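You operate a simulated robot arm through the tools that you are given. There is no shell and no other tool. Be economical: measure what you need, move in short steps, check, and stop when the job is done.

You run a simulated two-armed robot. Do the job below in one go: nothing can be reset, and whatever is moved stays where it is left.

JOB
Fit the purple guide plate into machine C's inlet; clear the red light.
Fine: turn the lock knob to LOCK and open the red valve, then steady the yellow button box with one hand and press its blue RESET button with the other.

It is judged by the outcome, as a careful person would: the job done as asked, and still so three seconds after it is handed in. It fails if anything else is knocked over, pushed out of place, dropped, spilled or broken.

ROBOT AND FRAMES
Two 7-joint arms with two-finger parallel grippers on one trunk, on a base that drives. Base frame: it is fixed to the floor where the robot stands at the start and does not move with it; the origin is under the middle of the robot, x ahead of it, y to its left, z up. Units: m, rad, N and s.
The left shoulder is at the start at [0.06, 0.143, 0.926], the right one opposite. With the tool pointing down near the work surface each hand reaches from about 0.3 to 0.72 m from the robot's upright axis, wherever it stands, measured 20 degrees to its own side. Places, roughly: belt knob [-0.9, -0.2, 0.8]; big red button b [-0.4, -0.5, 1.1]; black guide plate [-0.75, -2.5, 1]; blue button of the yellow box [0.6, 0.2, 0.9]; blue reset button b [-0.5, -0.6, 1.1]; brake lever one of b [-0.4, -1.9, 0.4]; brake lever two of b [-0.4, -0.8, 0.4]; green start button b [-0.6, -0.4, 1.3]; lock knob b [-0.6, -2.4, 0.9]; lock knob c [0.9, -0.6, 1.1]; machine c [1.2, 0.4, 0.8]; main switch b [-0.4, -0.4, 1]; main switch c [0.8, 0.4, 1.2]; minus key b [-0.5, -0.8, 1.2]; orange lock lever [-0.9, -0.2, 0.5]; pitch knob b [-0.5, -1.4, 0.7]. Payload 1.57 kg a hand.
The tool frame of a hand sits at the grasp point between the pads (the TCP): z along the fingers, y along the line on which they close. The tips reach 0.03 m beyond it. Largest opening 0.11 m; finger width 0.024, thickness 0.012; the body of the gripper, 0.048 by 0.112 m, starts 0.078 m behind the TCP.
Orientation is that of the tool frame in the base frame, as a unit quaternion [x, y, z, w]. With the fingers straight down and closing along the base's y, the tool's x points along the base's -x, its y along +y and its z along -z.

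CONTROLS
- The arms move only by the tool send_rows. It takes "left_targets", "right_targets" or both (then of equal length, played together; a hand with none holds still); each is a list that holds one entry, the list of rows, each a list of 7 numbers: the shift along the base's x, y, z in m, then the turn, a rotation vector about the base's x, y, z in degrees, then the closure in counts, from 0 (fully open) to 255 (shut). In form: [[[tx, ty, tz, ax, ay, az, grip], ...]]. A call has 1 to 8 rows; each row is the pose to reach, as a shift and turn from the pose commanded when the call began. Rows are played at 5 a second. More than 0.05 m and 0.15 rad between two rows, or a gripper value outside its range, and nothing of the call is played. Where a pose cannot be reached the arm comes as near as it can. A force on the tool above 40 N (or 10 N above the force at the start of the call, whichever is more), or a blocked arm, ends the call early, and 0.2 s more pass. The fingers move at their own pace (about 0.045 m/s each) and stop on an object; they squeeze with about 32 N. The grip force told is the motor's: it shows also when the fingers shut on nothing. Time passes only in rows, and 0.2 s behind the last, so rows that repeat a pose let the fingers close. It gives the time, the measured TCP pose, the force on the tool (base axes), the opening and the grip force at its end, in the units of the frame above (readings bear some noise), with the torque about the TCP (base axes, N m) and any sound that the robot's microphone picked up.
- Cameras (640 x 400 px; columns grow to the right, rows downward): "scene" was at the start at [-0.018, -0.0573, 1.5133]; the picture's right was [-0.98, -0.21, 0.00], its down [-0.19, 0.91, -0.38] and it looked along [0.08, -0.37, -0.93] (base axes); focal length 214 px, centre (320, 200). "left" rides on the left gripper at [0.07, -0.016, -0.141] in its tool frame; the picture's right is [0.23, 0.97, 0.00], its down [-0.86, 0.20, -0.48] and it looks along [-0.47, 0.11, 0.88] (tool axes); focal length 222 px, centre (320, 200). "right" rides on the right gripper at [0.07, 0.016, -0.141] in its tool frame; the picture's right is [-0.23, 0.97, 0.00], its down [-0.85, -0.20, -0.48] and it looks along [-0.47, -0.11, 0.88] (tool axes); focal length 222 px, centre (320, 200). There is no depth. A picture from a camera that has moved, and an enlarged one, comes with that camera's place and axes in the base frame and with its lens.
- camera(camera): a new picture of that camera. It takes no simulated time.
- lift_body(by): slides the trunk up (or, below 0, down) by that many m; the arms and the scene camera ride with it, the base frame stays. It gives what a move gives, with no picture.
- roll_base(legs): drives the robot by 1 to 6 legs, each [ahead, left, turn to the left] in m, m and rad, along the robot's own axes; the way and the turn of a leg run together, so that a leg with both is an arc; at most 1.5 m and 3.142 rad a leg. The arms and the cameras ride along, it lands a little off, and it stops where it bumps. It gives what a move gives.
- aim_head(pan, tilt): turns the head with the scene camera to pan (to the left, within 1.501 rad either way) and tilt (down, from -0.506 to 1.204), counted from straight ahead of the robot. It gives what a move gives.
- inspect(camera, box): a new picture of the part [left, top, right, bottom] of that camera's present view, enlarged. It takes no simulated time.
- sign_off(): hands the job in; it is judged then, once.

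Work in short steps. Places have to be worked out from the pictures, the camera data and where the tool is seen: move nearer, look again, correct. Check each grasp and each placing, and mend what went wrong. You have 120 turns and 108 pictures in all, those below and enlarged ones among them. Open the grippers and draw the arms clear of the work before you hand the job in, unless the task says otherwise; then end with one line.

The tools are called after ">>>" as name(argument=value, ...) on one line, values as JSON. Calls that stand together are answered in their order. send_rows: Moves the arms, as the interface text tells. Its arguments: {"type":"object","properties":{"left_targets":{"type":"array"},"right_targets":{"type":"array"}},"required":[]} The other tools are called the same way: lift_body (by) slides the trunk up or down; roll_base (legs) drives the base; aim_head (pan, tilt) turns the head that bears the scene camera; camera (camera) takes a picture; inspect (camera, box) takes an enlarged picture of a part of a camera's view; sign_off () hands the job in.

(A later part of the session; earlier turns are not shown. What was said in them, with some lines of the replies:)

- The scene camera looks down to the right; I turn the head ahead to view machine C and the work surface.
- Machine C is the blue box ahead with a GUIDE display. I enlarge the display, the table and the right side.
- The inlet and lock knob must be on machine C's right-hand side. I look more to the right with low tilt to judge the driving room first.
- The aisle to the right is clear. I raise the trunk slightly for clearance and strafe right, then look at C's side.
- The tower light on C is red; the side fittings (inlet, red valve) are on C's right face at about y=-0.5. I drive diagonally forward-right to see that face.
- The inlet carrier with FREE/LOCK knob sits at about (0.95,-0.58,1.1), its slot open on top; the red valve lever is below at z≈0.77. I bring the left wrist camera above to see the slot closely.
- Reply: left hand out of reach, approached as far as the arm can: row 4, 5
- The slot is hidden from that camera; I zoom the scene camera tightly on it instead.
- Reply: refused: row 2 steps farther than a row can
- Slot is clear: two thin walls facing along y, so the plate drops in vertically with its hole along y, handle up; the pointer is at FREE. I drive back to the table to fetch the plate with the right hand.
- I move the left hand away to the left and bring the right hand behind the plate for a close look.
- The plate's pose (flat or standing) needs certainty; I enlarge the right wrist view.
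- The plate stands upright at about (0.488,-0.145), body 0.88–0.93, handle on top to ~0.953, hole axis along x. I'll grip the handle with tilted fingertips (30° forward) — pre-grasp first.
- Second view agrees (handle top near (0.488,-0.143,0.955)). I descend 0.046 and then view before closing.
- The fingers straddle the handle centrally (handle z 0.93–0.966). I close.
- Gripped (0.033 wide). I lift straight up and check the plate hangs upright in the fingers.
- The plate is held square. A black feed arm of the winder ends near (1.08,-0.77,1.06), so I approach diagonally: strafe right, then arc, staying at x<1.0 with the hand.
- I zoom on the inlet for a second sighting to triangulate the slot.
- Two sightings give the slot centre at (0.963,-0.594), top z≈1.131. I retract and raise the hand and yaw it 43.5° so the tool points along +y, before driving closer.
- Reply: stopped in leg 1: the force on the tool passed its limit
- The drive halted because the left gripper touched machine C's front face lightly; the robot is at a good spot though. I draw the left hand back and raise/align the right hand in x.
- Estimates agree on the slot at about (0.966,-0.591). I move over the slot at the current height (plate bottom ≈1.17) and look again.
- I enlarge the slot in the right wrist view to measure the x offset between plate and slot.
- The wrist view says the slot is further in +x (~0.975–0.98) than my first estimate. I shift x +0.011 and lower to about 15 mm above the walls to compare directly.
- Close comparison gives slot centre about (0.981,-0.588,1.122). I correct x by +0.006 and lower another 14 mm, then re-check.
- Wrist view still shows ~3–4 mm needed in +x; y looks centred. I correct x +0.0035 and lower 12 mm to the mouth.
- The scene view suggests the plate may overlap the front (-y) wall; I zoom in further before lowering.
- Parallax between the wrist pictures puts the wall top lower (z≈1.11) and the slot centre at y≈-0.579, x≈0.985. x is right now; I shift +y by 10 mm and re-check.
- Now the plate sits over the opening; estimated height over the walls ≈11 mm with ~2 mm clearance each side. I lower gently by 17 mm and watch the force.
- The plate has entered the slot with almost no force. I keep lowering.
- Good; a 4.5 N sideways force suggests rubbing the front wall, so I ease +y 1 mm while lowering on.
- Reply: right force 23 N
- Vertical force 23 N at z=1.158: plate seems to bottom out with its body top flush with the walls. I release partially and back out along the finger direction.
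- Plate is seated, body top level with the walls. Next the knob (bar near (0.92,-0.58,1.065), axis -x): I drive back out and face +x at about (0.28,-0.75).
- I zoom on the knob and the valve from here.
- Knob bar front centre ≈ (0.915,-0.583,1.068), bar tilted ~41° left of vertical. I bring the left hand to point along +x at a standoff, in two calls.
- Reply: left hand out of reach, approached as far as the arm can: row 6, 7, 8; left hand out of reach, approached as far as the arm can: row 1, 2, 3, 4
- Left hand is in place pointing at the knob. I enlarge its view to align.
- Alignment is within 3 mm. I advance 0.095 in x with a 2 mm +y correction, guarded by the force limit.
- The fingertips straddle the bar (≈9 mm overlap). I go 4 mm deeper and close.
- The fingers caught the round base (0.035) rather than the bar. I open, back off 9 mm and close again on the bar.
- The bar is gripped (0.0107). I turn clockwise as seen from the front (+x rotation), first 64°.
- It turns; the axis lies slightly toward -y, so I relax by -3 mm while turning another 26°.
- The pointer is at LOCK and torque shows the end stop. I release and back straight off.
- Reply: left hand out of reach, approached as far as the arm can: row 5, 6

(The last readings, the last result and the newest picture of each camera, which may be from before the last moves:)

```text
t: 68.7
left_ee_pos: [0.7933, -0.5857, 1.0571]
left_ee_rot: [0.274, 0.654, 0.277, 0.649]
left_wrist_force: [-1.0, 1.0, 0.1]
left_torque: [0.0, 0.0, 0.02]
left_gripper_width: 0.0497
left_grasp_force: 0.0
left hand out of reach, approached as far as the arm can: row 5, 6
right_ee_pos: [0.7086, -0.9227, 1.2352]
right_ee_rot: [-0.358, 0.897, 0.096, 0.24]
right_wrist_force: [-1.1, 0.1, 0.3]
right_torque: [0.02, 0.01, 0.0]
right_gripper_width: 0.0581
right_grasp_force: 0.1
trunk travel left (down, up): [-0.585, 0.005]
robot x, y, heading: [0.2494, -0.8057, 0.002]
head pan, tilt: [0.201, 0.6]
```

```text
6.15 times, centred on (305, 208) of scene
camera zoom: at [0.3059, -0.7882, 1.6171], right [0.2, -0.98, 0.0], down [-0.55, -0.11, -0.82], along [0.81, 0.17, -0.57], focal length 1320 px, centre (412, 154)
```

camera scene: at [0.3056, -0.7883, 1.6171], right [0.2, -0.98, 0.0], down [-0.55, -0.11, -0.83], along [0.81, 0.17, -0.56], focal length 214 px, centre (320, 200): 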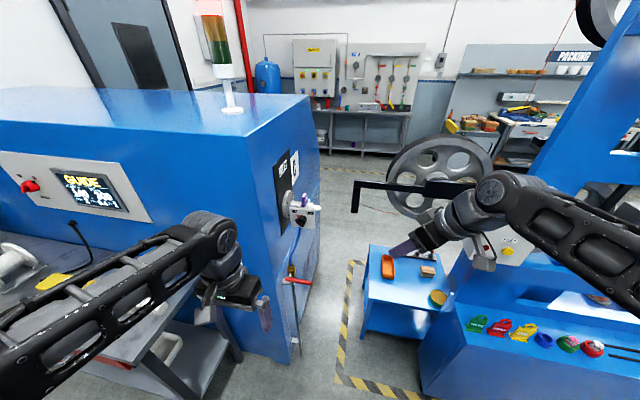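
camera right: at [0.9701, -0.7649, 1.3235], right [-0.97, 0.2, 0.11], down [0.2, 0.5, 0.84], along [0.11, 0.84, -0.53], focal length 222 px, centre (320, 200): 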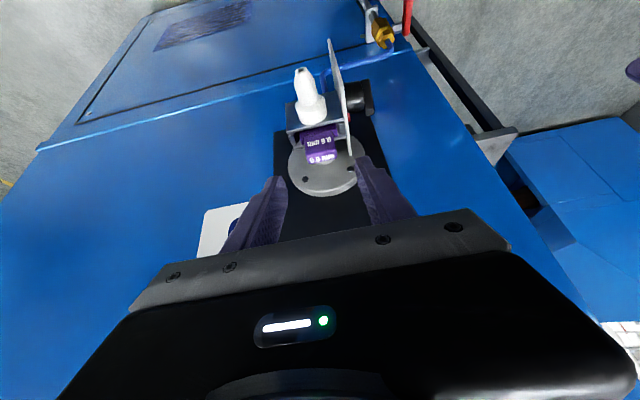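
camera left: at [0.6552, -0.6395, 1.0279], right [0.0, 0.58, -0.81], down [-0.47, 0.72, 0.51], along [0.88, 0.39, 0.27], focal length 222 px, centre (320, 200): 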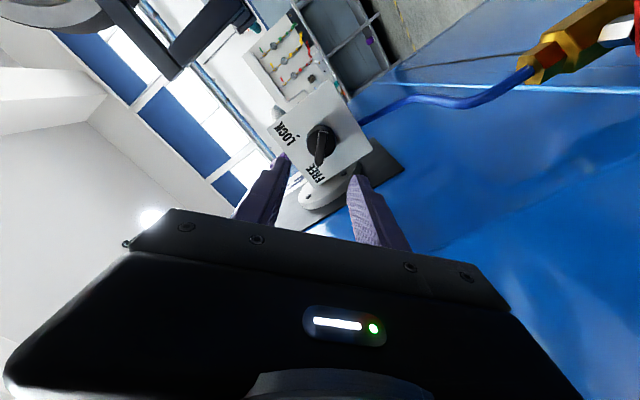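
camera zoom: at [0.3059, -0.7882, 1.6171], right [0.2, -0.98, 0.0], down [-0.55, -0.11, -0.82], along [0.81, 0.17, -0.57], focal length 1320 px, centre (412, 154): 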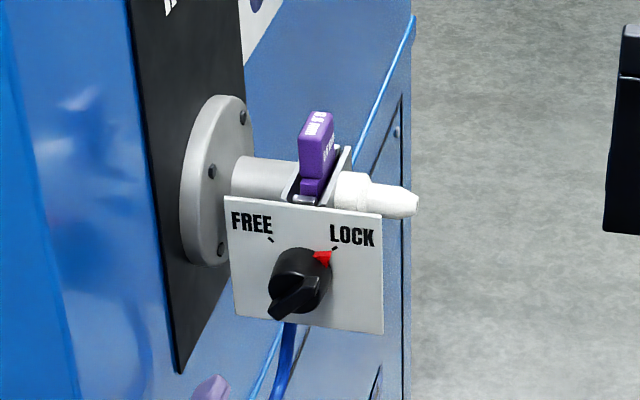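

LOCK is set. Now I fold the left hand back (roll back, then pitch down and retract) to clear space for the valve.

>>> send_rows(left_targets=[[[0, 0, 0.005, -7.5, 0, 0, 140], [0, 0, 0.01, -15, 0, 0, 140], [0, 0, 0.015, -22.5, 0, 0, 140], [0, 0, 0.02, -30, 0, 0, 140], [0, 0, 0.025, -38, 0, 0, 140]]])

>>> send_rows(left_targets=[[[-0.01, 0, 0.005, 0, 7.5, 0, 140], [-0.03, 0, 0.01, 0, 15, 0, 140], [-0.06, 0, 0.015, 0, 22.5, 0, 140], [-0.09, 0, 0.02, 0, 30, 0, 140], [-0.12, 0, 0.03, 0, 37.5, 0, 140], [-0.15, 0, 0.04, 0, 45, 0, 140], [-0.18, 0.01, 0.05, 0, 52.5, 0, 140], [-0.21, 0.02, 0.06, 0, 60, 0, 140]]])

>>> send_rows(left_targets=[[[0, 0, 0.01, 0, 7.5, 0, 100], [-0.01, 0, 0.015, 0, 15, 0, 50], [-0.02, 0, 0.02, 0, 22.5, 0, 0], [-0.03, 0, 0.02, 0, 30, 0, 0]]])

```text
t: 69.9
left_ee_pos: [0.7997, -0.5855, 1.0815]
left_ee_rot: [0.047, 0.708, 0.049, 0.703]
left_wrist_force: [-1.0, -0.2, -0.5]
left_torque: [-0.02, -0.01, -0.02]
left_gripper_width: 0.0497
left_grasp_force: 0.1
left hand out of reach, approached as far as the arm can: row 2, 3, 4, 5
right_ee_pos: [0.7084, -0.9232, 1.2346]
right_ee_rot: [-0.358, 0.897, 0.094, 0.24]
right_wrist_force: [0.7, -0.6, 0.5]
right_torque: [0.0, 0.04, 0.01]
right_gripper_width: 0.0584
right_grasp_force: 0.0
trunk travel left (down, up): [-0.585, 0.005]
robot x, y, heading: [0.2511, -0.8048, 0.003]
head pan, tilt: [0.201, 0.6]
```

```text
t: 71.7
left_ee_pos: [0.5891, -0.5679, 1.1439]
left_ee_rot: [0.066, 0.965, 0.018, 0.254]
left_wrist_force: [-0.2, 0.8, 0.2]
left_torque: [-0.03, 0.0, 0.01]
left_gripper_width: 0.0495
left_grasp_force: 0.0
left hand out of reach, approached as far as the arm can: row 1, 2, 3, 4, 5, 6
right_ee_pos: [0.7076, -0.9216, 1.2346]
right_ee_rot: [-0.359, 0.897, 0.094, 0.241]
right_wrist_force: [-0.6, 1.0, 0.4]
right_torque: [0.03, -0.02, -0.02]
right_gripper_width: 0.058
right_grasp_force: 0.1
trunk travel left (down, up): [-0.585, 0.005]
robot x, y, heading: [0.2482, -0.8053, 0.004]
head pan, tilt: [0.201, 0.6]
```

```text
t: 72.7
left_ee_pos: [0.5583, -0.5684, 1.1634]
left_ee_rot: [0.069, 0.998, 0.002, -0.006]
left_wrist_force: [0.2, 0.1, -0.1]
left_torque: [0.06, 0.01, -0.01]
left_gripper_width: 0.1101
left_grasp_force: 0.0
right_ee_pos: [0.707, -0.9251, 1.2334]
right_ee_rot: [-0.359, 0.897, 0.095, 0.24]
right_wrist_force: [0.2, -0.7, 0.4]
right_torque: [0.03, -0.04, 0.03]
right_gripper_width: 0.0581
right_grasp_force: 0.0
trunk travel left (down, up): [-0.585, 0.005]
robot x, y, heading: [0.2506, -0.7965, 0.0]
head pan, tilt: [0.201, 0.6]
```

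Now the right hand: turn it to point along +x with fingers shut and bring it to a standoff in front of and above the valve lever.

>>> send_rows(right_targets=[[[0, 0.002, -0.04, 0, 0, -7.25, 255], [0, 0.004, -0.08, 0, 0, -14.5, 255], [0, 0.006, -0.12, 0, 0, -21.75, 255], [0, 0.008, -0.16, 0, 0, -29, 255], [-0.01, 0.01, -0.2, 0, 0, -36.25, 255], [-0.02, 0.012, -0.24, 0, 0, -43.5, 255]]])

>>> send_rows(right_targets=[[[0, 0.034, -0.004, 0, -7.5, 0, 255], [0, 0.068, -0.008, 0, -15, 0, 255], [0, 0.102, -0.012, 0, -22.5, 0, 255], [0, 0.136, -0.016, 0, -30, 0, 255], [0, 0.17, -0.02, 0, -37.5, 0, 255], [0, 0.204, -0.024, 0, -45, 0, 255], [0, 0.238, -0.028, 0, -52.5, 0, 255], [0, 0.272, -0.032, 0, -60, 0, 255]]])

>>> camera(camera="right")

>>> inspect(camera="scene", box=[240, 220, 340, 320])

```text
t: 74.1
left_ee_pos: [0.5602, -0.5664, 1.1626]
left_ee_rot: [0.069, 0.998, 0.002, -0.005]
left_wrist_force: [-0.1, 0.7, -0.6]
left_torque: [0.03, 0.0, 0.02]
left_gripper_width: 0.1099
left_grasp_force: 0.0
right_ee_pos: [0.6879, -0.9114, 0.9925]
right_ee_rot: [-0.002, 0.966, 0.0, 0.258]
right_wrist_force: [-0.3, 0.1, 0.0]
right_torque: [0.0, 0.03, -0.01]
right_gripper_width: 0.0
right_grasp_force: 21.7
trunk travel left (down, up): [-0.585, 0.005]
robot x, y, heading: [0.2487, -0.8025, 0.003]
head pan, tilt: [0.201, 0.6]
```

```text
t: 76.1
left_ee_pos: [0.5607, -0.5659, 1.1642]
left_ee_rot: [0.069, 0.998, 0.002, -0.004]
left_wrist_force: [0.7, -0.7, -0.5]
left_torque: [0.0, 0.0, -0.01]
left_gripper_width: 0.1097
left_grasp_force: 0.1
right_ee_pos: [0.7068, -0.6512, 0.9782]
right_ee_rot: [0.018, 0.694, -0.01, 0.719]
right_wrist_force: [-0.2, -0.2, 0.6]
right_torque: [0.01, -0.01, -0.01]
right_gripper_width: 0.0001
right_grasp_force: 21.1
trunk travel left (down, up): [-0.585, 0.005]
robot x, y, heading: [0.2519, -0.8053, 0.001]
head pan, tilt: [0.201, 0.6]
stopped in row 8 (right hand): the arm was blocked; the commanded pose is now the measured one
```

```text
43 pictures are left
camera right: at [0.5697, -0.6288, 0.9059], right [0.03, 0.97, 0.24], down [-0.52, -0.19, 0.84], along [0.86, -0.15, 0.49], focal length 222 px, centre (320, 200)
```

right: 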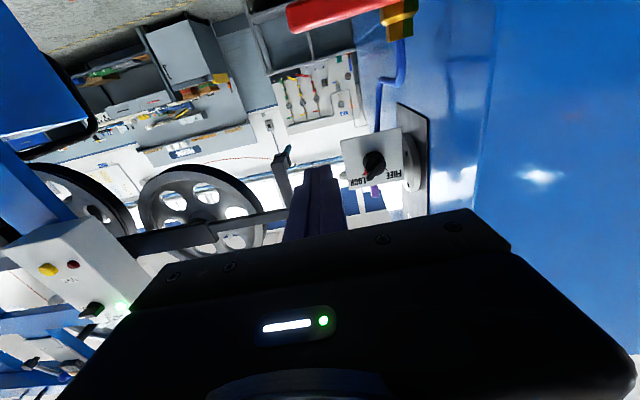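

```text
4.00 times, centred on (290, 270) of scene
camera zoom: at [0.3057, -0.7887, 1.6171], right [0.2, -0.98, 0.0], down [-0.55, -0.11, -0.83], along [0.81, 0.17, -0.56], focal length 858 px, centre (440, -80)
```

zoom: 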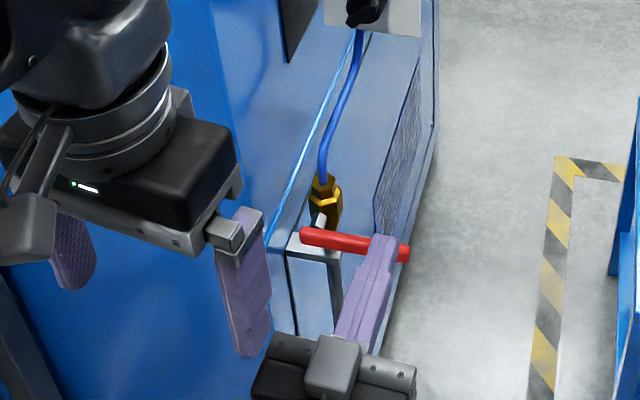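

Triangulated lever: free end ≈(0.81,-0.65,0.86), pivot ≈(0.80,-0.56,0.86). I bring the shut fingers just above it at y≈-0.63.

>>> send_rows(right_targets=[[[0.015, 0.007, -0.025, 0, 0, 0, 255], [0.04, 0.014, -0.05, 0, 0, 0, 255], [0.073, 0.021, -0.07, 0, 0, 0, 255]]])

>>> inspect(camera="scene", box=[260, 230, 340, 310])

>>> inspect(camera="right", box=[220, 0, 460, 180])

```text
t: 76.9
left_ee_pos: [0.5592, -0.5661, 1.1632]
left_ee_rot: [0.068, 0.998, 0.003, -0.004]
left_wrist_force: [0.6, 0.3, -0.5]
left_torque: [0.0, 0.04, -0.01]
left_gripper_width: 0.11
left_grasp_force: 0.0
right_ee_pos: [0.7808, -0.6328, 0.9066]
right_ee_rot: [0.018, 0.694, -0.01, 0.719]
right_wrist_force: [0.1, 0.1, -0.3]
right_torque: [0.01, 0.01, -0.01]
right_gripper_width: 0.0
right_grasp_force: 21.5
trunk travel left (down, up): [-0.585, 0.005]
robot x, y, heading: [0.2471, -0.8035, 0.003]
head pan, tilt: [0.201, 0.6]
```

```text
5.00 times, centred on (300, 270) of scene
camera zoom: at [0.3066, -0.788, 1.6171], right [0.2, -0.98, 0.0], down [-0.55, -0.11, -0.82], along [0.81, 0.17, -0.57], focal length 1072 px, centre (420, -150)
```

zoom: 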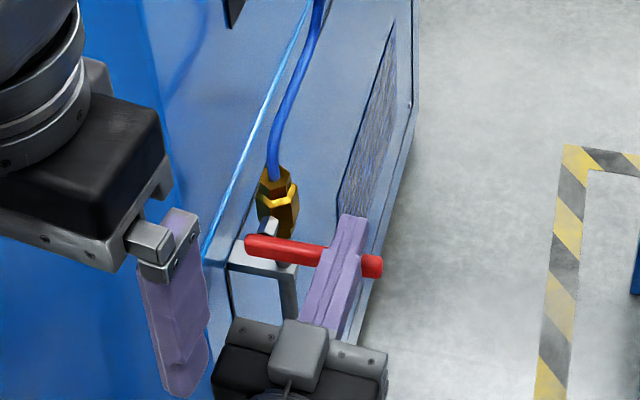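

```text
2.22 times, centred on (340, 90) of right
camera zoom: at [0.6433, -0.6088, 0.8341], right [0.03, 0.97, 0.24], down [-0.52, -0.19, 0.84], along [0.86, -0.15, 0.49], focal length 494 px, centre (276, 444)
```

zoom: 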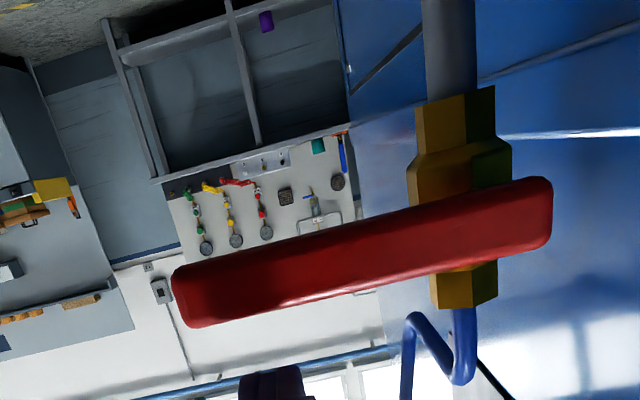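

Lever geometry confirmed (pivot y≈-0.564, z≈0.864). I press it down along its arc to about 40° first, to see if that direction opens.

>>> send_rows(right_targets=[[[0, 0, -0.018, 0, 0, 0, 255], [0, -0.001, -0.032, 0, 0, 0, 255], [0, -0.003, -0.047, 0, 0, 0, 255], [0, 0, -0.06, 0, 0, 0, 255], [0, 0.003, -0.071, 0, 0, 0, 255]]])

>>> inspect(camera="scene", box=[260, 230, 340, 310])

```text
t: 77.6
left_ee_pos: [0.5585, -0.566, 1.1635]
left_ee_rot: [0.069, 0.998, 0.002, -0.005]
left_wrist_force: [0.8, -0.5, 0.2]
left_torque: [-0.01, 0.03, -0.04]
left_gripper_width: 0.1099
left_grasp_force: 0.1
right_ee_pos: [0.7828, -0.6298, 0.8852]
right_ee_rot: [0.023, 0.681, -0.007, 0.732]
right_wrist_force: [-4.3, -1.4, 19.4]
right_torque: [-0.06, -0.16, -0.26]
right_gripper_width: 0.0001
right_grasp_force: 20.9
trunk travel left (down, up): [-0.585, 0.005]
robot x, y, heading: [0.2502, -0.8074, -0.001]
head pan, tilt: [0.201, 0.6]
stopped in row 3 (right hand): the force on the tool passed its limit (the readings are from after the stop); the commanded pose is now the measured one
```

```text
5.00 times, centred on (300, 270) of scene
camera zoom: at [0.3045, -0.7883, 1.6172], right [0.2, -0.98, 0.0], down [-0.55, -0.11, -0.83], along [0.81, 0.17, -0.56], focal length 1072 px, centre (420, -150)
```

zoom: 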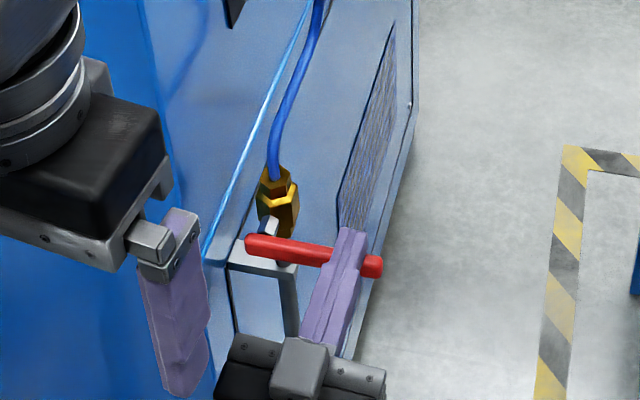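

Pressing down meets a hard stop, so it opens upward. I back off, go underneath and push up along the mirrored arc.

>>> send_rows(right_targets=[[[-0.02, 0, 0.01, 0, 0, 0, 255], [-0.055, 0, 0, 0, 0, 0, 255], [-0.055, 0, -0.035, 0, 0, 0, 255], [-0.055, -0.003, -0.065, 0, 0, 0, 255], [-0.025, -0.003, -0.065, 0, 0, 0, 255], [0.002, -0.003, -0.065, 0, 0, 0, 255]]])

>>> inspect(camera="scene", box=[260, 230, 340, 310])

```text
t: 79.0
left_ee_pos: [0.5588, -0.5664, 1.1626]
left_ee_rot: [0.069, 0.998, 0.002, -0.005]
left_wrist_force: [0.4, -0.6, 0.0]
left_torque: [0.0, -0.02, 0.0]
left_gripper_width: 0.1101
left_grasp_force: 0.1
right_ee_pos: [0.7834, -0.6328, 0.8122]
right_ee_rot: [0.02, 0.686, -0.009, 0.728]
right_wrist_force: [0.2, 0.5, 0.2]
right_torque: [0.03, 0.0, 0.04]
right_gripper_width: 0.0
right_grasp_force: 20.9
trunk travel left (down, up): [-0.585, 0.005]
robot x, y, heading: [0.2488, -0.8006, 0.0]
head pan, tilt: [0.201, 0.6]
```

```text
5.00 times, centred on (300, 270) of scene
camera zoom: at [0.3061, -0.7881, 1.6171], right [0.2, -0.98, 0.0], down [-0.55, -0.11, -0.82], along [0.81, 0.17, -0.57], focal length 1072 px, centre (420, -150)
```

zoom: 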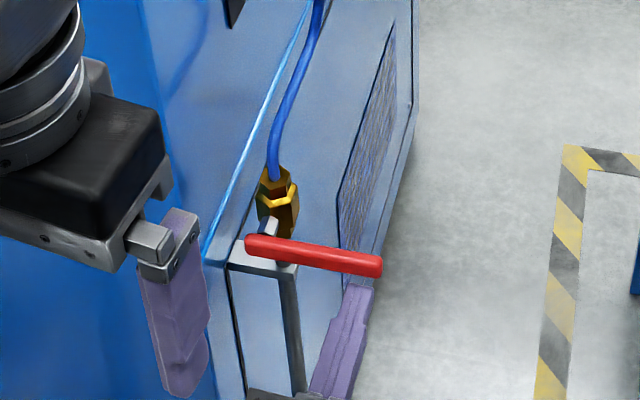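

The fingers are beneath the lever. I push up to about 40°.

>>> send_rows(right_targets=[[[0, 0, 0.025, 0, 0, 0, 255], [0, -0.001, 0.04, 0, 0, 0, 255], [0, -0.003, 0.056, 0, 0, 0, 255], [0, 0, 0.068, 0, 0, 0, 255], [0, 0.003, 0.08, 0, 0, 0, 255]]])

>>> inspect(camera="scene", box=[260, 230, 340, 310])

```text
t: 80.2
left_ee_pos: [0.5586, -0.5664, 1.1629]
left_ee_rot: [0.069, 0.998, 0.002, -0.004]
left_wrist_force: [0.2, -1.0, 0.4]
left_torque: [-0.01, 0.02, -0.01]
left_gripper_width: 0.1101
left_grasp_force: 0.1
right_ee_pos: [0.7843, -0.6309, 0.8968]
right_ee_rot: [0.021, 0.684, -0.007, 0.729]
right_wrist_force: [0.1, 0.3, -0.4]
right_torque: [0.0, 0.02, -0.02]
right_gripper_width: 0.0001
right_grasp_force: 21.5
trunk travel left (down, up): [-0.585, 0.005]
robot x, y, heading: [0.247, -0.8015, -0.001]
head pan, tilt: [0.201, 0.6]
```

```text
5.00 times, centred on (300, 270) of scene
camera zoom: at [0.3056, -0.7881, 1.6171], right [0.2, -0.98, 0.0], down [-0.55, -0.11, -0.83], along [0.81, 0.17, -0.56], focal length 1072 px, centre (420, -150)
```

zoom: 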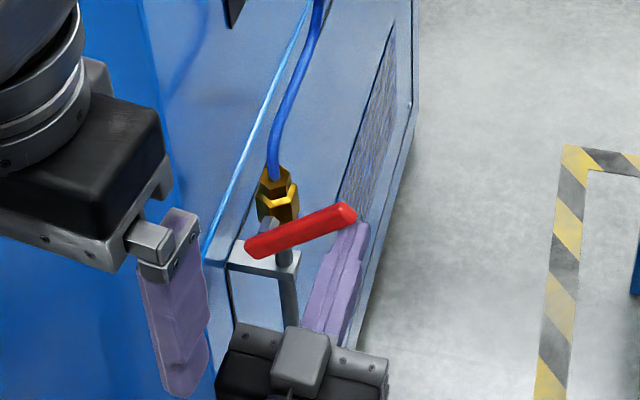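

The lever rises freely. I continue to vertical.

>>> send_rows(right_targets=[[[0, 0.008, 0.01, 0, 0, 0, 255], [0, 0.014, 0.018, 0, 0, 0, 255], [0, 0.024, 0.028, 0, 0, 0, 255], [0, 0.034, 0.035, 0, 0, 0, 255], [0, 0.043, 0.039, 0, 0, 0, 255], [0, 0.05, 0.04, 0, 0, 0, 255], [0, 0.056, 0.04, 0, 0, 0, 255]]])

>>> inspect(camera="scene", box=[260, 230, 340, 310])

```text
t: 81.8
left_ee_pos: [0.5576, -0.5672, 1.1639]
left_ee_rot: [0.069, 0.998, 0.002, -0.004]
left_wrist_force: [-0.5, 0.6, 0.0]
left_torque: [-0.02, 0.0, 0.0]
left_gripper_width: 0.1099
left_grasp_force: 0.1
right_ee_pos: [0.7857, -0.5737, 0.9377]
right_ee_rot: [0.022, 0.684, -0.008, 0.729]
right_wrist_force: [-1.4, -4.5, 3.5]
right_torque: [-0.01, -0.03, -0.02]
right_gripper_width: 0.0
right_grasp_force: 21.4
trunk travel left (down, up): [-0.585, 0.005]
robot x, y, heading: [0.2496, -0.8038, 0.001]
head pan, tilt: [0.201, 0.6]
```

```text
5.00 times, centred on (300, 270) of scene
camera zoom: at [0.305, -0.789, 1.6172], right [0.2, -0.98, 0.0], down [-0.55, -0.11, -0.83], along [0.81, 0.17, -0.56], focal length 1072 px, centre (420, -150)
```

zoom: 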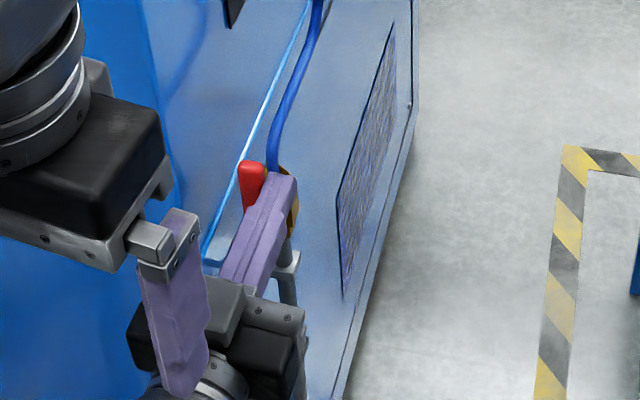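

Lever is about vertical; I push a bit further in +y to feel the stop, then withdraw and look.

>>> send_rows(right_targets=[[[0, 0.004, 0, 0, 0, 0, 255], [0, 0.008, 0, 0, 0, 0, 255]]])

>>> send_rows(right_targets=[[[0, -0.02, 0, 0, 0, 0, 255], [-0.01, -0.06, 0, 0, 0, 0, 255], [-0.05, -0.09, 0, 0, 0, 0, 255]]])

>>> inspect(camera="scene", box=[260, 230, 340, 310])

>>> inspect(camera="right", box=[300, 0, 640, 220])

```text
t: 82.4
left_ee_pos: [0.5584, -0.5703, 1.164]
left_ee_rot: [0.069, 0.998, 0.004, -0.004]
left_wrist_force: [0.0, -0.4, -1.3]
left_torque: [-0.01, 0.0, -0.01]
left_gripper_width: 0.1101
left_grasp_force: 0.0
right_ee_pos: [0.786, -0.5719, 0.9358]
right_ee_rot: [0.024, 0.684, -0.01, 0.729]
right_wrist_force: [-7.0, -32.6, 7.0]
right_torque: [-0.27, 0.02, -0.3]
right_gripper_width: 0.0001
right_grasp_force: 20.6
trunk travel left (down, up): [-0.585, 0.005]
robot x, y, heading: [0.2459, -0.8056, -0.002]
head pan, tilt: [0.201, 0.6]
```

```text
t: 83.2
left_ee_pos: [0.5584, -0.5663, 1.1627]
left_ee_rot: [0.069, 0.998, 0.002, -0.004]
left_wrist_force: [-0.3, -0.3, 0.8]
left_torque: [0.0, 0.02, 0.0]
left_gripper_width: 0.1099
left_grasp_force: 0.1
right_ee_pos: [0.7343, -0.6551, 0.9382]
right_ee_rot: [0.021, 0.685, -0.008, 0.728]
right_wrist_force: [0.0, -0.3, -0.3]
right_torque: [0.02, 0.02, -0.01]
right_gripper_width: 0.0
right_grasp_force: 21.6
trunk travel left (down, up): [-0.585, 0.005]
robot x, y, heading: [0.248, -0.8015, 0.004]
head pan, tilt: [0.201, 0.6]
```

```text
5.00 times, centred on (300, 270) of scene
camera zoom: at [0.3048, -0.788, 1.6171], right [0.2, -0.98, 0.0], down [-0.55, -0.11, -0.83], along [0.81, 0.17, -0.56], focal length 1072 px, centre (420, -150)
```

zoom: 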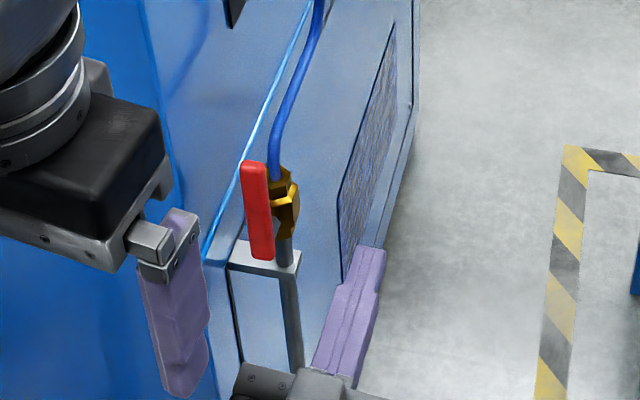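

```text
1.82 times, centred on (470, 110) of right
camera zoom: at [0.5988, -0.6327, 0.8617], right [0.02, 0.97, 0.25], down [-0.54, -0.2, 0.82], along [0.84, -0.15, 0.52], focal length 404 px, centre (47, 364)
```

zoom: 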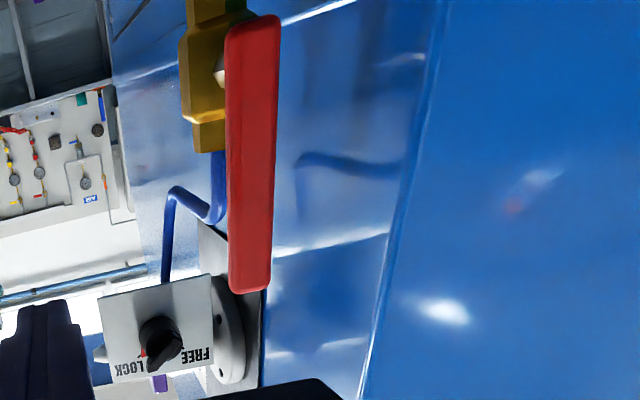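

The valve lever is vertical (open) against its stop. Now I re-fold the right hand to point down and then drive to the button box.

>>> send_rows(right_targets=[[[-0.02, -0.02, 0.01, 0, 7.5, 0, 255], [-0.04, -0.04, 0.025, 0, 15, 0, 255], [-0.06, -0.06, 0.04, 0, 22.5, 0, 255], [-0.08, -0.09, 0.06, 0, 30, 0, 255], [-0.1, -0.12, 0.08, 0, 37.5, 0, 255], [-0.12, -0.15, 0.1, 0, 45, 0, 255], [-0.14, -0.18, 0.12, 0, 52.5, 0, 255], [-0.16, -0.21, 0.14, 0, 60, 0, 255]]])

>>> send_rows(right_targets=[[[0, -0.01, 0.01, 0, 7.5, 0, 255], [0, -0.02, 0.02, 0, 15, 0, 255], [0, -0.03, 0.03, 0, 22.5, 0, 255], [0, -0.04, 0.04, 0, 30, 0, 255], [0, -0.04, 0.04, 0, 33, 0, 255]]])

>>> roll_base(legs=[[-0.22, 0, 0], [0, 1.0, 0]])

>>> aim_head(pan=0, tilt=0.75)

>>> camera(camera="scene")

```text
t: 85.0
left_ee_pos: [0.557, -0.5684, 1.1636]
left_ee_rot: [0.068, 0.998, 0.003, -0.005]
left_wrist_force: [-0.4, -0.2, 0.0]
left_torque: [0.03, -0.03, -0.02]
left_gripper_width: 0.1102
left_grasp_force: 0.0
right_ee_pos: [0.5823, -0.8599, 1.0812]
right_ee_rot: [0.015, 0.957, -0.017, 0.288]
right_wrist_force: [-0.8, -0.1, 0.3]
right_torque: [0.02, -0.02, 0.01]
right_gripper_width: 0.0001
right_grasp_force: 21.0
right hand out of reach, approached as far as the arm can: row 6, 7, 8
trunk travel left (down, up): [-0.585, 0.005]
robot x, y, heading: [0.2447, -0.8026, 0.001]
head pan, tilt: [0.201, 0.6]
```

```text
t: 86.2
left_ee_pos: [0.5578, -0.5665, 1.1629]
left_ee_rot: [0.068, 0.998, 0.002, -0.004]
left_wrist_force: [0.3, -0.7, -0.2]
left_torque: [-0.01, -0.01, -0.02]
left_gripper_width: 0.11
left_grasp_force: 0.1
right_ee_pos: [0.5804, -0.9, 1.1211]
right_ee_rot: [0.008, 1.0, -0.02, 0.004]
right_wrist_force: [0.5, 0.2, -0.6]
right_torque: [0.02, 0.0, 0.0]
right_gripper_width: 0.0001
right_grasp_force: 21.4
trunk travel left (down, up): [-0.585, 0.005]
robot x, y, heading: [0.2515, -0.8043, 0.002]
head pan, tilt: [0.201, 0.6]
```

```text
t: 92.6
left_ee_pos: [0.3405, 0.4147, 1.1636]
left_ee_rot: [0.071, 0.997, 0.001, -0.004]
left_wrist_force: [0.6, 0.5, 0.0]
left_torque: [-0.02, 0.02, 0.01]
left_gripper_width: 0.11
left_grasp_force: 0.1
right_ee_pos: [0.3609, 0.0827, 1.1204]
right_ee_rot: [0.012, 1.0, -0.022, 0.005]
right_wrist_force: [-1.0, 0.0, 0.3]
right_torque: [-0.01, 0.02, -0.05]
right_gripper_width: 0.0002
right_grasp_force: 20.9
trunk travel left (down, up): [-0.585, 0.005]
robot x, y, heading: [0.0274, 0.1795, -0.001]
head pan, tilt: [0.201, 0.6]
```

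```text
t: 93.3
left_ee_pos: [0.3401, 0.4151, 1.1634]
left_ee_rot: [0.071, 0.997, 0.002, -0.005]
left_wrist_force: [0.2, -0.1, 0.1]
left_torque: [-0.01, 0.01, 0.01]
left_gripper_width: 0.11
left_grasp_force: 0.1
right_ee_pos: [0.3617, 0.0828, 1.1212]
right_ee_rot: [0.013, 1.0, -0.021, 0.005]
right_wrist_force: [-0.3, 0.9, 0.2]
right_torque: [0.0, 0.02, 0.01]
right_gripper_width: 0.0
right_grasp_force: 20.8
trunk travel left (down, up): [-0.585, 0.005]
robot x, y, heading: [0.0319, 0.1812, -0.004]
head pan, tilt: [0.0, 0.75]
```

```text
33 pictures are left
camera scene: at [0.0826, 0.1774, 1.6043], right [0.0, -1.0, 0.0], down [-0.68, 0.0, -0.73], along [0.73, 0.0, -0.68], focal length 214 px, centre (320, 200)
```

scene: 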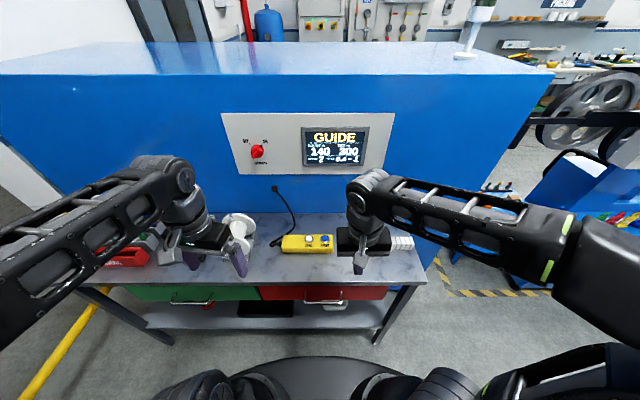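

I zoom on the yellow box for its extents.

>>> inspect(camera="scene", box=[260, 220, 350, 270])

```text
7.11 times, centred on (305, 245) of scene
camera zoom: at [0.0826, 0.1774, 1.6043], right [0.0, -1.0, 0.0], down [-0.68, 0.0, -0.73], along [0.73, 0.0, -0.68], focal length 1525 px, centre (427, -120)
```

zoom: 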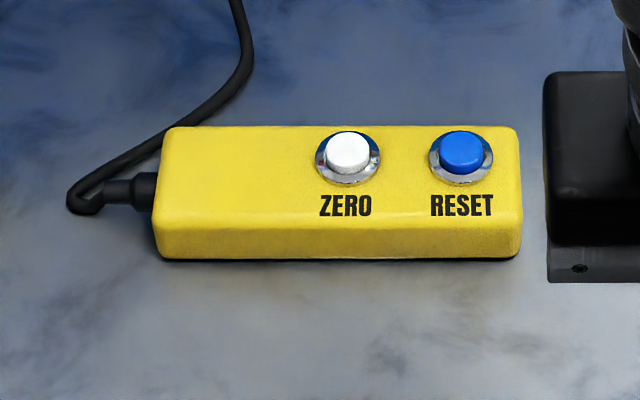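

Box spans x 0.555–0.623, y 0.127–0.326, top z≈0.908; RESET at (0.587,0.158). Left hand will grip it across x at y≈0.285; I bring both hands above.

>>> send_rows(left_targets=[[[0.031, -0.016, -0.01, 0, 0, -8.2, 0], [0.062, -0.032, -0.02, 0, 0, -16.4, 0], [0.093, -0.048, -0.03, 0, 0, -24.6, 0], [0.124, -0.064, -0.04, 0, 0, -32.8, 0], [0.155, -0.08, -0.05, 0, 0, -41, 0], [0.186, -0.096, -0.06, 0, 0, -49.2, 0], [0.217, -0.112, -0.07, 0, 0, -57.4, 0], [0.249, -0.13, -0.08, 0, 0, -65.6, 0]]], right_targets=[[[0.02, 0.005, -0.01, 0, 0, 0, 255], [0.04, 0.01, -0.02, 0, 0, 0, 255], [0.07, 0.02, -0.03, 0, 0, 0, 255], [0.1, 0.03, -0.04, 0, 0, 0, 255], [0.13, 0.04, -0.05, 0, 0, 0, 255], [0.16, 0.05, -0.06, 0, 0, 0, 255], [0.19, 0.06, -0.075, 0, 0, 0, 255], [0.226, 0.075, -0.09, 0, 0, 0, 255]]])

>>> send_rows(left_targets=[[[0, 0, -0.01, 0, 0, -8.2, 0], [0, 0, -0.02, 0, 0, -16.4, 0], [0, 0, -0.04, 0, 0, -16.4, 0]]])

>>> camera(camera="scene")

>>> camera(camera="left")

```text
t: 95.1
left_ee_pos: [0.5939, 0.286, 1.0809]
left_ee_rot: [0.602, 0.799, 0.005, -0.004]
left_wrist_force: [0.8, -0.2, -0.5]
left_torque: [-0.03, 0.05, 0.03]
left_gripper_width: 0.11
left_grasp_force: 0.1
right_ee_pos: [0.5888, 0.1573, 1.0304]
right_ee_rot: [0.012, 1.0, -0.021, 0.004]
right_wrist_force: [-0.5, -0.6, 0.1]
right_torque: [0.0, 0.03, -0.01]
right_gripper_width: 0.0001
right_grasp_force: 21.2
trunk travel left (down, up): [-0.585, 0.005]
robot x, y, heading: [0.0298, 0.1763, -0.007]
head pan, tilt: [0.0, 0.75]
```

```text
t: 95.9
left_ee_pos: [0.5917, 0.2846, 1.0417]
left_ee_rot: [0.708, 0.706, 0.004, -0.001]
left_wrist_force: [0.2, 0.7, 0.7]
left_torque: [-0.01, 0.0, 0.0]
left_gripper_width: 0.1102
left_grasp_force: 0.0
right_ee_pos: [0.5874, 0.1577, 1.0313]
right_ee_rot: [0.012, 1.0, -0.021, 0.004]
right_wrist_force: [0.3, 0.1, 0.0]
right_torque: [0.0, 0.03, 0.02]
right_gripper_width: 0.0001
right_grasp_force: 20.6
trunk travel left (down, up): [-0.585, 0.005]
robot x, y, heading: [0.028, 0.1809, -0.007]
head pan, tilt: [0.0, 0.75]
```

```text
31 pictures are left
camera scene: at [0.0835, 0.1775, 1.6042], right [0.0, -1.0, 0.0], down [-0.68, 0.0, -0.73], along [0.73, 0.0, -0.68], focal length 214 px, centre (320, 200)
```

scene: 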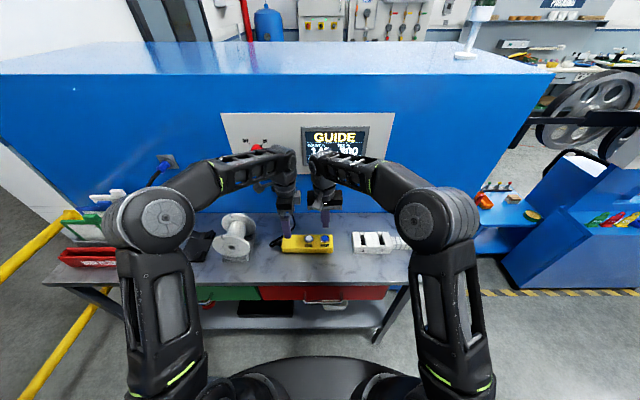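

```text
30 pictures are left
camera left: at [0.5747, 0.353, 1.1831], right [0.98, 0.22, 0.01], down [0.19, -0.86, 0.47], along [0.11, -0.46, -0.88], focal length 222 px, centre (320, 200)
```

left: 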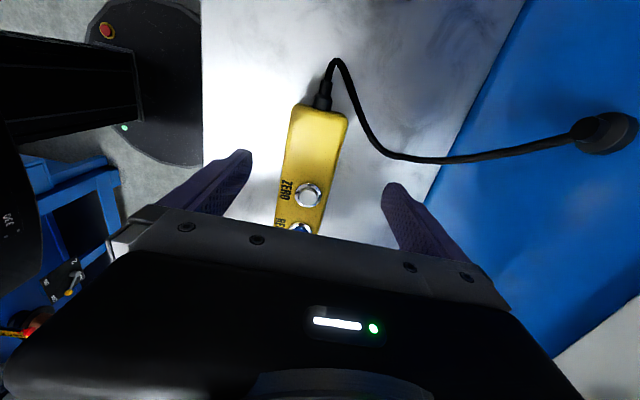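

The cable runs near (0.65,0.30); I shift the grip to y≈0.27 with opening 0.09 to clear it and the ZERO button, and lower to just above the box.

>>> send_rows(left_targets=[[[-0.001, -0.008, 0, 0, 0, 0, 46], [-0.001, -0.015, -0.02, 0, 0, 0, 46], [-0.001, -0.015, -0.06, 0, 0, 0, 46], [-0.001, -0.015, -0.085, 0, 0, 0, 46]]])

>>> inspect(camera="left", box=[200, 80, 460, 260])

>>> inspect(camera="scene", box=[250, 190, 360, 265])

```text
t: 96.9
left_ee_pos: [0.5895, 0.2697, 0.9567]
left_ee_rot: [0.708, 0.706, 0.004, -0.002]
left_wrist_force: [-0.8, 0.1, -0.3]
left_torque: [-0.01, 0.01, 0.01]
left_gripper_width: 0.0901
left_grasp_force: 0.1
right_ee_pos: [0.5876, 0.1563, 1.032]
right_ee_rot: [0.012, 1.0, -0.021, 0.005]
right_wrist_force: [-0.2, 0.2, 0.0]
right_torque: [0.01, 0.01, 0.04]
right_gripper_width: 0.0
right_grasp_force: 21.7
trunk travel left (down, up): [-0.585, 0.005]
robot x, y, heading: [0.0258, 0.1821, -0.002]
head pan, tilt: [0.0, 0.75]
```

```text
2.22 times, centred on (330, 170) of left
camera zoom: at [0.5722, 0.3373, 1.0982], right [0.97, 0.22, 0.01], down [0.19, -0.86, 0.47], along [0.11, -0.46, -0.88], focal length 494 px, centre (298, 267)
```

zoom: 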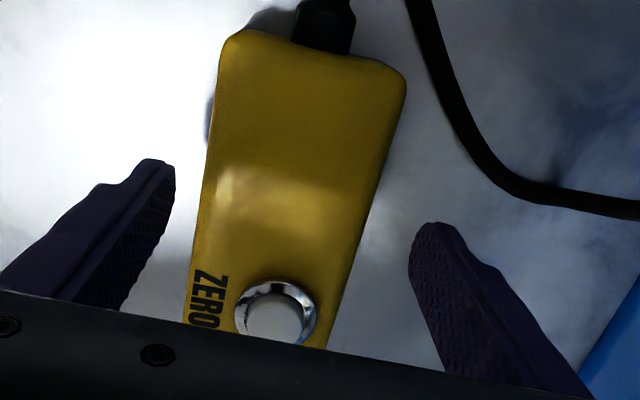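

```text
5.33 times, centred on (305, 228) of scene
camera zoom: at [0.083, 0.1772, 1.6042], right [0.0, -1.0, 0.0], down [-0.68, 0.0, -0.73], along [0.73, 0.0, -0.68], focal length 1144 px, centre (400, 53)
```

zoom: 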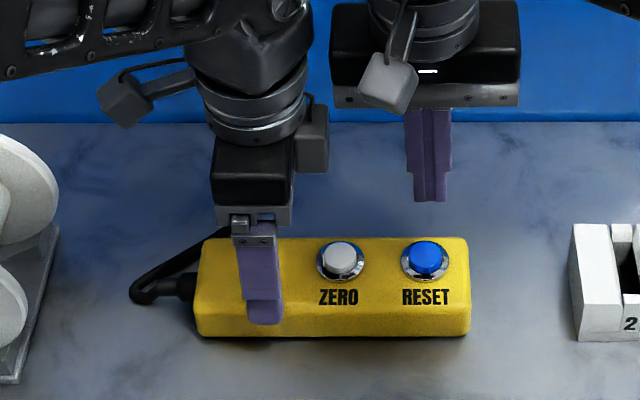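

Fingers straddle the box and clear the cable. I descend to z≈0.919 and close gently.

>>> send_rows(left_targets=[[[0.002, 0, -0.02, 0, 0, 0, 46], [0.002, 0, -0.037, 0, 0, 0, 46], [0.002, 0, -0.037, 0, 0, 0, 110], [0.002, 0, -0.037, 0, 0, 0, 140], [0.002, 0, -0.037, 0, 0, 0, 140]]])

>>> inspect(camera="scene", box=[250, 190, 360, 265])

```text
t: 98.1
left_ee_pos: [0.5901, 0.268, 0.9216]
left_ee_rot: [0.709, 0.705, 0.005, -0.002]
left_wrist_force: [-1.2, 0.0, 0.3]
left_torque: [-0.09, 0.04, -0.11]
left_gripper_width: 0.0681
left_grasp_force: 26.6
right_ee_pos: [0.5868, 0.1581, 1.0317]
right_ee_rot: [0.013, 1.0, -0.021, 0.005]
right_wrist_force: [-0.3, 0.0, -0.3]
right_torque: [-0.01, 0.0, 0.0]
right_gripper_width: 0.0
right_grasp_force: 21.4
trunk travel left (down, up): [-0.585, 0.005]
robot x, y, heading: [0.0307, 0.1819, -0.008]
head pan, tilt: [0.0, 0.75]
```

```text
5.33 times, centred on (305, 228) of scene
camera zoom: at [0.0827, 0.1774, 1.6042], right [0.0, -1.0, 0.0], down [-0.68, 0.0, -0.73], along [0.73, 0.0, -0.68], focal length 1144 px, centre (400, 53)
```

zoom: 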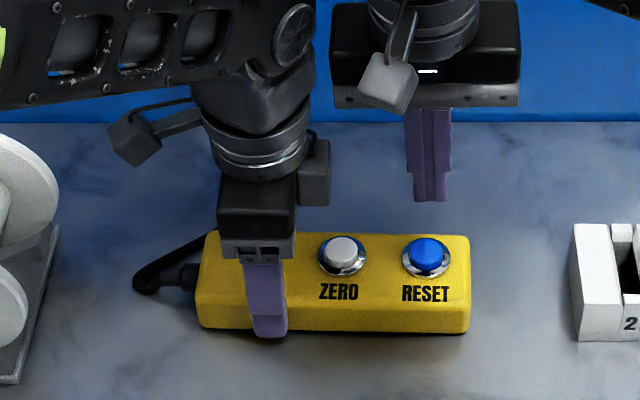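

The box is held (0.068 wide). RESET is at about (0.598,0.159); I move the right fingertips just above it and check.

>>> send_rows(right_targets=[[[0.006, 0.001, -0.02, 0, 0, 0, 255], [0.011, 0.001, -0.045, 0, 0, 0, 255], [0.011, 0.001, -0.062, 0, 0, 0, 255]]])

>>> inspect(camera="scene", box=[280, 200, 350, 255])

>>> inspect(camera="right", box=[220, 80, 420, 230])

```text
t: 98.9
left_ee_pos: [0.5912, 0.2695, 0.922]
left_ee_rot: [0.708, 0.706, 0.005, -0.001]
left_wrist_force: [-0.6, 0.5, -0.2]
left_torque: [-0.06, 0.07, -0.05]
left_gripper_width: 0.0678
left_grasp_force: 31.7
right_ee_pos: [0.5988, 0.1585, 0.9701]
right_ee_rot: [0.012, 1.0, -0.02, 0.004]
right_wrist_force: [0.3, 0.3, 0.9]
right_torque: [-0.02, 0.03, 0.01]
right_gripper_width: 0.0
right_grasp_force: 21.2
trunk travel left (down, up): [-0.585, 0.005]
robot x, y, heading: [0.0298, 0.1753, -0.008]
head pan, tilt: [0.0, 0.75]
```

```text
7.27 times, centred on (315, 228) of scene
camera zoom: at [0.0829, 0.1775, 1.6042], right [0.0, -1.0, 0.0], down [-0.68, 0.0, -0.73], along [0.73, 0.0, -0.68], focal length 1560 px, centre (356, 0)
```

zoom: 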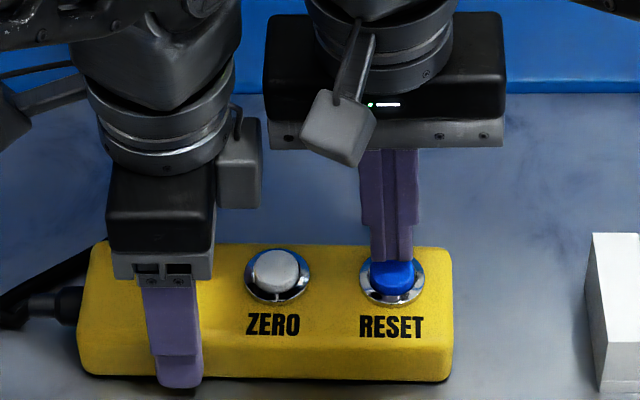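

```text
2.67 times, centred on (320, 155) of right
camera zoom: at [0.5286, 0.1826, 1.1111], right [0.25, 0.97, -0.04], down [0.85, -0.2, 0.5], along [0.47, -0.16, -0.87], focal length 592 px, centre (320, 320)
```

zoom: 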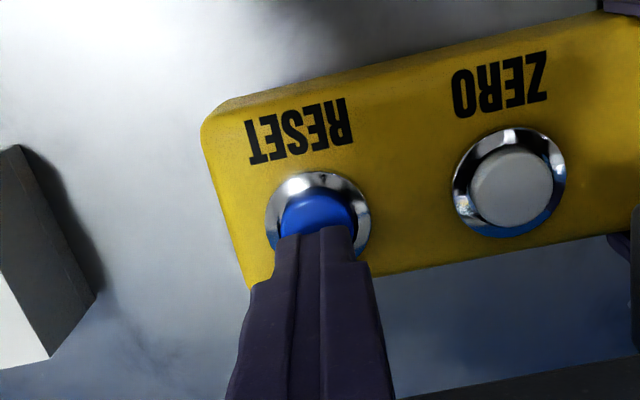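

Fingertips are over the button, slightly toward the back; I shift -5 mm in x and press down in small steps.

>>> send_rows(right_targets=[[[-0.005, 0, -0.004, 0, 0, 0, 255], [-0.005, 0, -0.01, 0, 0, 0, 255], [-0.005, 0, -0.014, 0, 0, 0, 255], [-0.005, 0, -0.018, 0, 0, 0, 255], [-0.005, 0, -0.021, 0, 0, 0, 255], [-0.005, 0, -0.021, 0, 0, 0, 255]]])

>>> camera(camera="scene")

```text
t: 100.5
left_ee_pos: [0.5894, 0.2697, 0.922]
left_ee_rot: [0.708, 0.706, 0.005, -0.002]
left_wrist_force: [-2.5, 2.2, 0.4]
left_torque: [-0.19, -0.29, -0.02]
left_gripper_width: 0.0678
left_grasp_force: 32.4
right_ee_pos: [0.5943, 0.1588, 0.9534]
right_ee_rot: [0.012, 1.0, -0.018, 0.011]
right_wrist_force: [-4.4, -1.0, 23.9]
right_torque: [-0.05, 0.42, 0.06]
right_gripper_width: 0.0
right_grasp_force: 21.4
trunk travel left (down, up): [-0.585, 0.005]
robot x, y, heading: [0.026, 0.1788, -0.007]
head pan, tilt: [0.0, 0.75]
heard: click
stopped in row 6 (right hand): the force on the tool passed its limit (the readings are from after the stop); the commanded pose is now the measured one
```

```text
24 pictures are left
camera scene: at [0.0796, 0.1772, 1.6044], right [0.0, -1.0, 0.0], down [-0.68, 0.0, -0.73], along [0.73, 0.0, -0.68], focal length 214 px, centre (320, 200)
```

scene: 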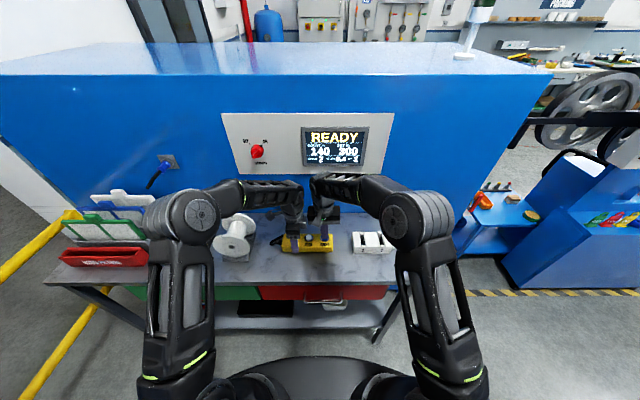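

A click and the display now reads READY. I lift the right hand, then open the left and rise clear.

>>> send_rows(right_targets=[[[0, 0, 0.02, 0, 0, 0, 255], [0, 0, 0.06, 0, 0, 0, 255], [-0.03, 0, 0.09, 0, 0, 0, 200], [-0.07, -0.02, 0.1, 0, 0, 0, 100], [-0.11, -0.04, 0.1, 0, 0, 0, 0]]])

>>> send_rows(left_targets=[[[0, 0, 0, 0, 0, 0, 80], [0, 0, 0, 0, 0, 0, 50], [0, 0, 0, 0, 0, 0, 46], [0, 0, 0.03, 0, 0, 0, 46], [0, 0, 0.07, 0, 0, 0, 46], [0, 0, 0.11, 0, 0, 0, 20], [-0.04, 0, 0.13, 0, 0, 0, 0], [-0.08, 0, 0.13, 0, 0, 0, 0]]])

>>> aim_head(pan=-0.3, tilt=0.35)

>>> camera(camera="scene")

```text
t: 101.7
left_ee_pos: [0.59, 0.2696, 0.9205]
left_ee_rot: [0.707, 0.707, 0.004, -0.002]
left_wrist_force: [-3.5, 0.6, 14.1]
left_torque: [0.05, 0.18, 0.15]
left_gripper_width: 0.0674
left_grasp_force: 32.1
right_ee_pos: [0.4835, 0.1176, 1.0473]
right_ee_rot: [0.012, 1.0, -0.019, 0.008]
right_wrist_force: [-0.6, -0.9, 0.4]
right_torque: [0.0, -0.02, -0.01]
right_gripper_width: 0.0641
right_grasp_force: 0.1
trunk travel left (down, up): [-0.585, 0.005]
robot x, y, heading: [0.0339, 0.1787, -0.005]
head pan, tilt: [0.0, 0.75]
```

```text
t: 103.5
left_ee_pos: [0.5077, 0.2702, 1.0519]
left_ee_rot: [0.708, 0.706, 0.005, -0.003]
left_wrist_force: [0.0, 0.0, 0.0]
left_torque: [-0.02, -0.02, -0.03]
left_gripper_width: 0.11
left_grasp_force: 0.1
right_ee_pos: [0.484, 0.1183, 1.0477]
right_ee_rot: [0.013, 1.0, -0.019, 0.007]
right_wrist_force: [-0.4, 0.3, -0.1]
right_torque: [0.02, 0.0, -0.03]
right_gripper_width: 0.1099
right_grasp_force: 0.0
trunk travel left (down, up): [-0.585, 0.005]
robot x, y, heading: [0.031, 0.1782, -0.003]
head pan, tilt: [0.0, 0.75]
```

```text
t: 104.3
left_ee_pos: [0.51, 0.2691, 1.0507]
left_ee_rot: [0.708, 0.706, 0.004, -0.003]
left_wrist_force: [0.0, -0.2, 0.5]
left_torque: [-0.01, 0.03, -0.03]
left_gripper_width: 0.1098
left_grasp_force: 0.1
right_ee_pos: [0.4835, 0.117, 1.0485]
right_ee_rot: [0.012, 1.0, -0.02, 0.008]
right_wrist_force: [-0.4, 0.4, -0.1]
right_torque: [-0.01, 0.01, -0.01]
right_gripper_width: 0.1103
right_grasp_force: 0.0
trunk travel left (down, up): [-0.585, 0.005]
robot x, y, heading: [0.0283, 0.1785, 0.002]
head pan, tilt: [-0.3, 0.351]
```

```text
23 pictures are left
camera scene: at [0.0886, 0.1498, 1.6398], right [-0.3, -0.95, 0.0], down [-0.33, 0.1, -0.94], along [0.9, -0.28, -0.34], focal length 214 px, centre (320, 200)
```

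scene: 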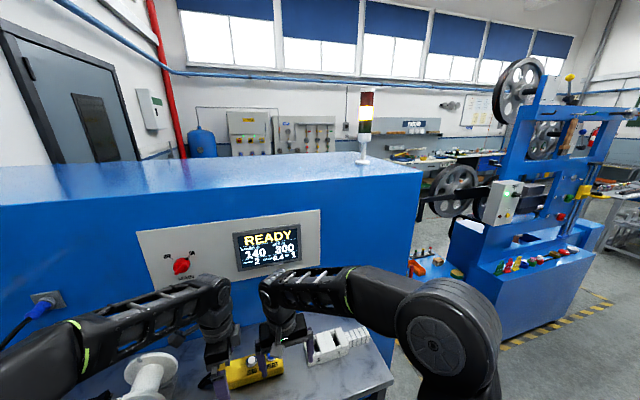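

READY shown and the tower seems amber; I check the light and the box once more.

>>> inspect(camera="scene", box=[345, 80, 395, 170])

>>> inspect(camera="scene", box=[190, 310, 390, 400])

>>> send_rows(left_targets=[[[-0.03, 0.01, 0.03, 0, 0, 0, 0], [-0.07, 0.02, 0.05, 0, 0, 0, 0]]], right_targets=[[[-0.03, -0.02, 0.03, 0, 0, 0, 0], [-0.07, -0.04, 0.05, 0, 0, 0, 0]]])

```text
4.44 times, centred on (370, 125) of scene
camera zoom: at [0.0886, 0.1498, 1.6398], right [-0.3, -0.95, 0.0], down [-0.33, 0.1, -0.94], along [0.9, -0.28, -0.34], focal length 953 px, centre (98, 533)
```

zoom: 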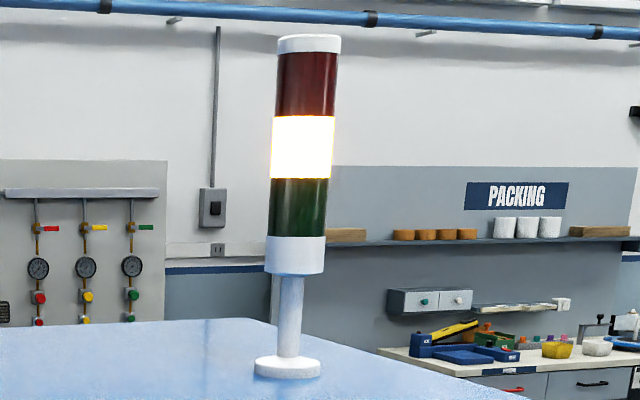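

```text
3.20 times, centred on (290, 355) of scene
camera zoom: at [0.0886, 0.1498, 1.6398], right [-0.3, -0.95, 0.0], down [-0.33, 0.1, -0.94], along [0.9, -0.28, -0.34], focal length 686 px, centre (416, -296)
```

zoom: 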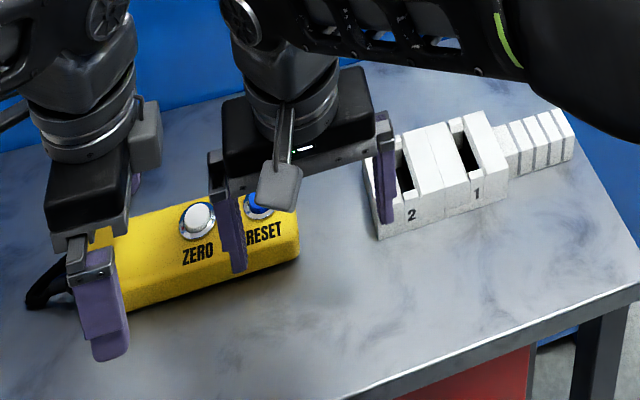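

```text
t: 105.0
left_ee_pos: [0.437, 0.2893, 1.1016]
left_ee_rot: [0.709, 0.705, 0.005, -0.003]
left_wrist_force: [-0.7, -0.1, 0.6]
left_torque: [0.04, -0.03, 0.0]
left_gripper_width: 0.1101
left_grasp_force: 0.1
right_ee_pos: [0.4129, 0.0785, 1.1029]
right_ee_rot: [0.012, 1.0, -0.019, 0.008]
right_wrist_force: [0.0, -0.1, 0.0]
right_torque: [0.03, -0.03, 0.01]
right_gripper_width: 0.1097
right_grasp_force: 0.0
trunk travel left (down, up): [-0.585, 0.005]
robot x, y, heading: [0.0322, 0.1797, -0.005]
head pan, tilt: [-0.3, 0.351]
```

The red light is off (amber, READY), the box stands where it was and both hands are open and clear, so I hand in.

>>> sign_off()

```text
The job is handed in.
```

The purple guide plate is seated in machine C's inlet and locked, and the red valve is open. I pressed RESET while steadying the yellow box. The red light is off: the tower now shows amber and the display reads READY.
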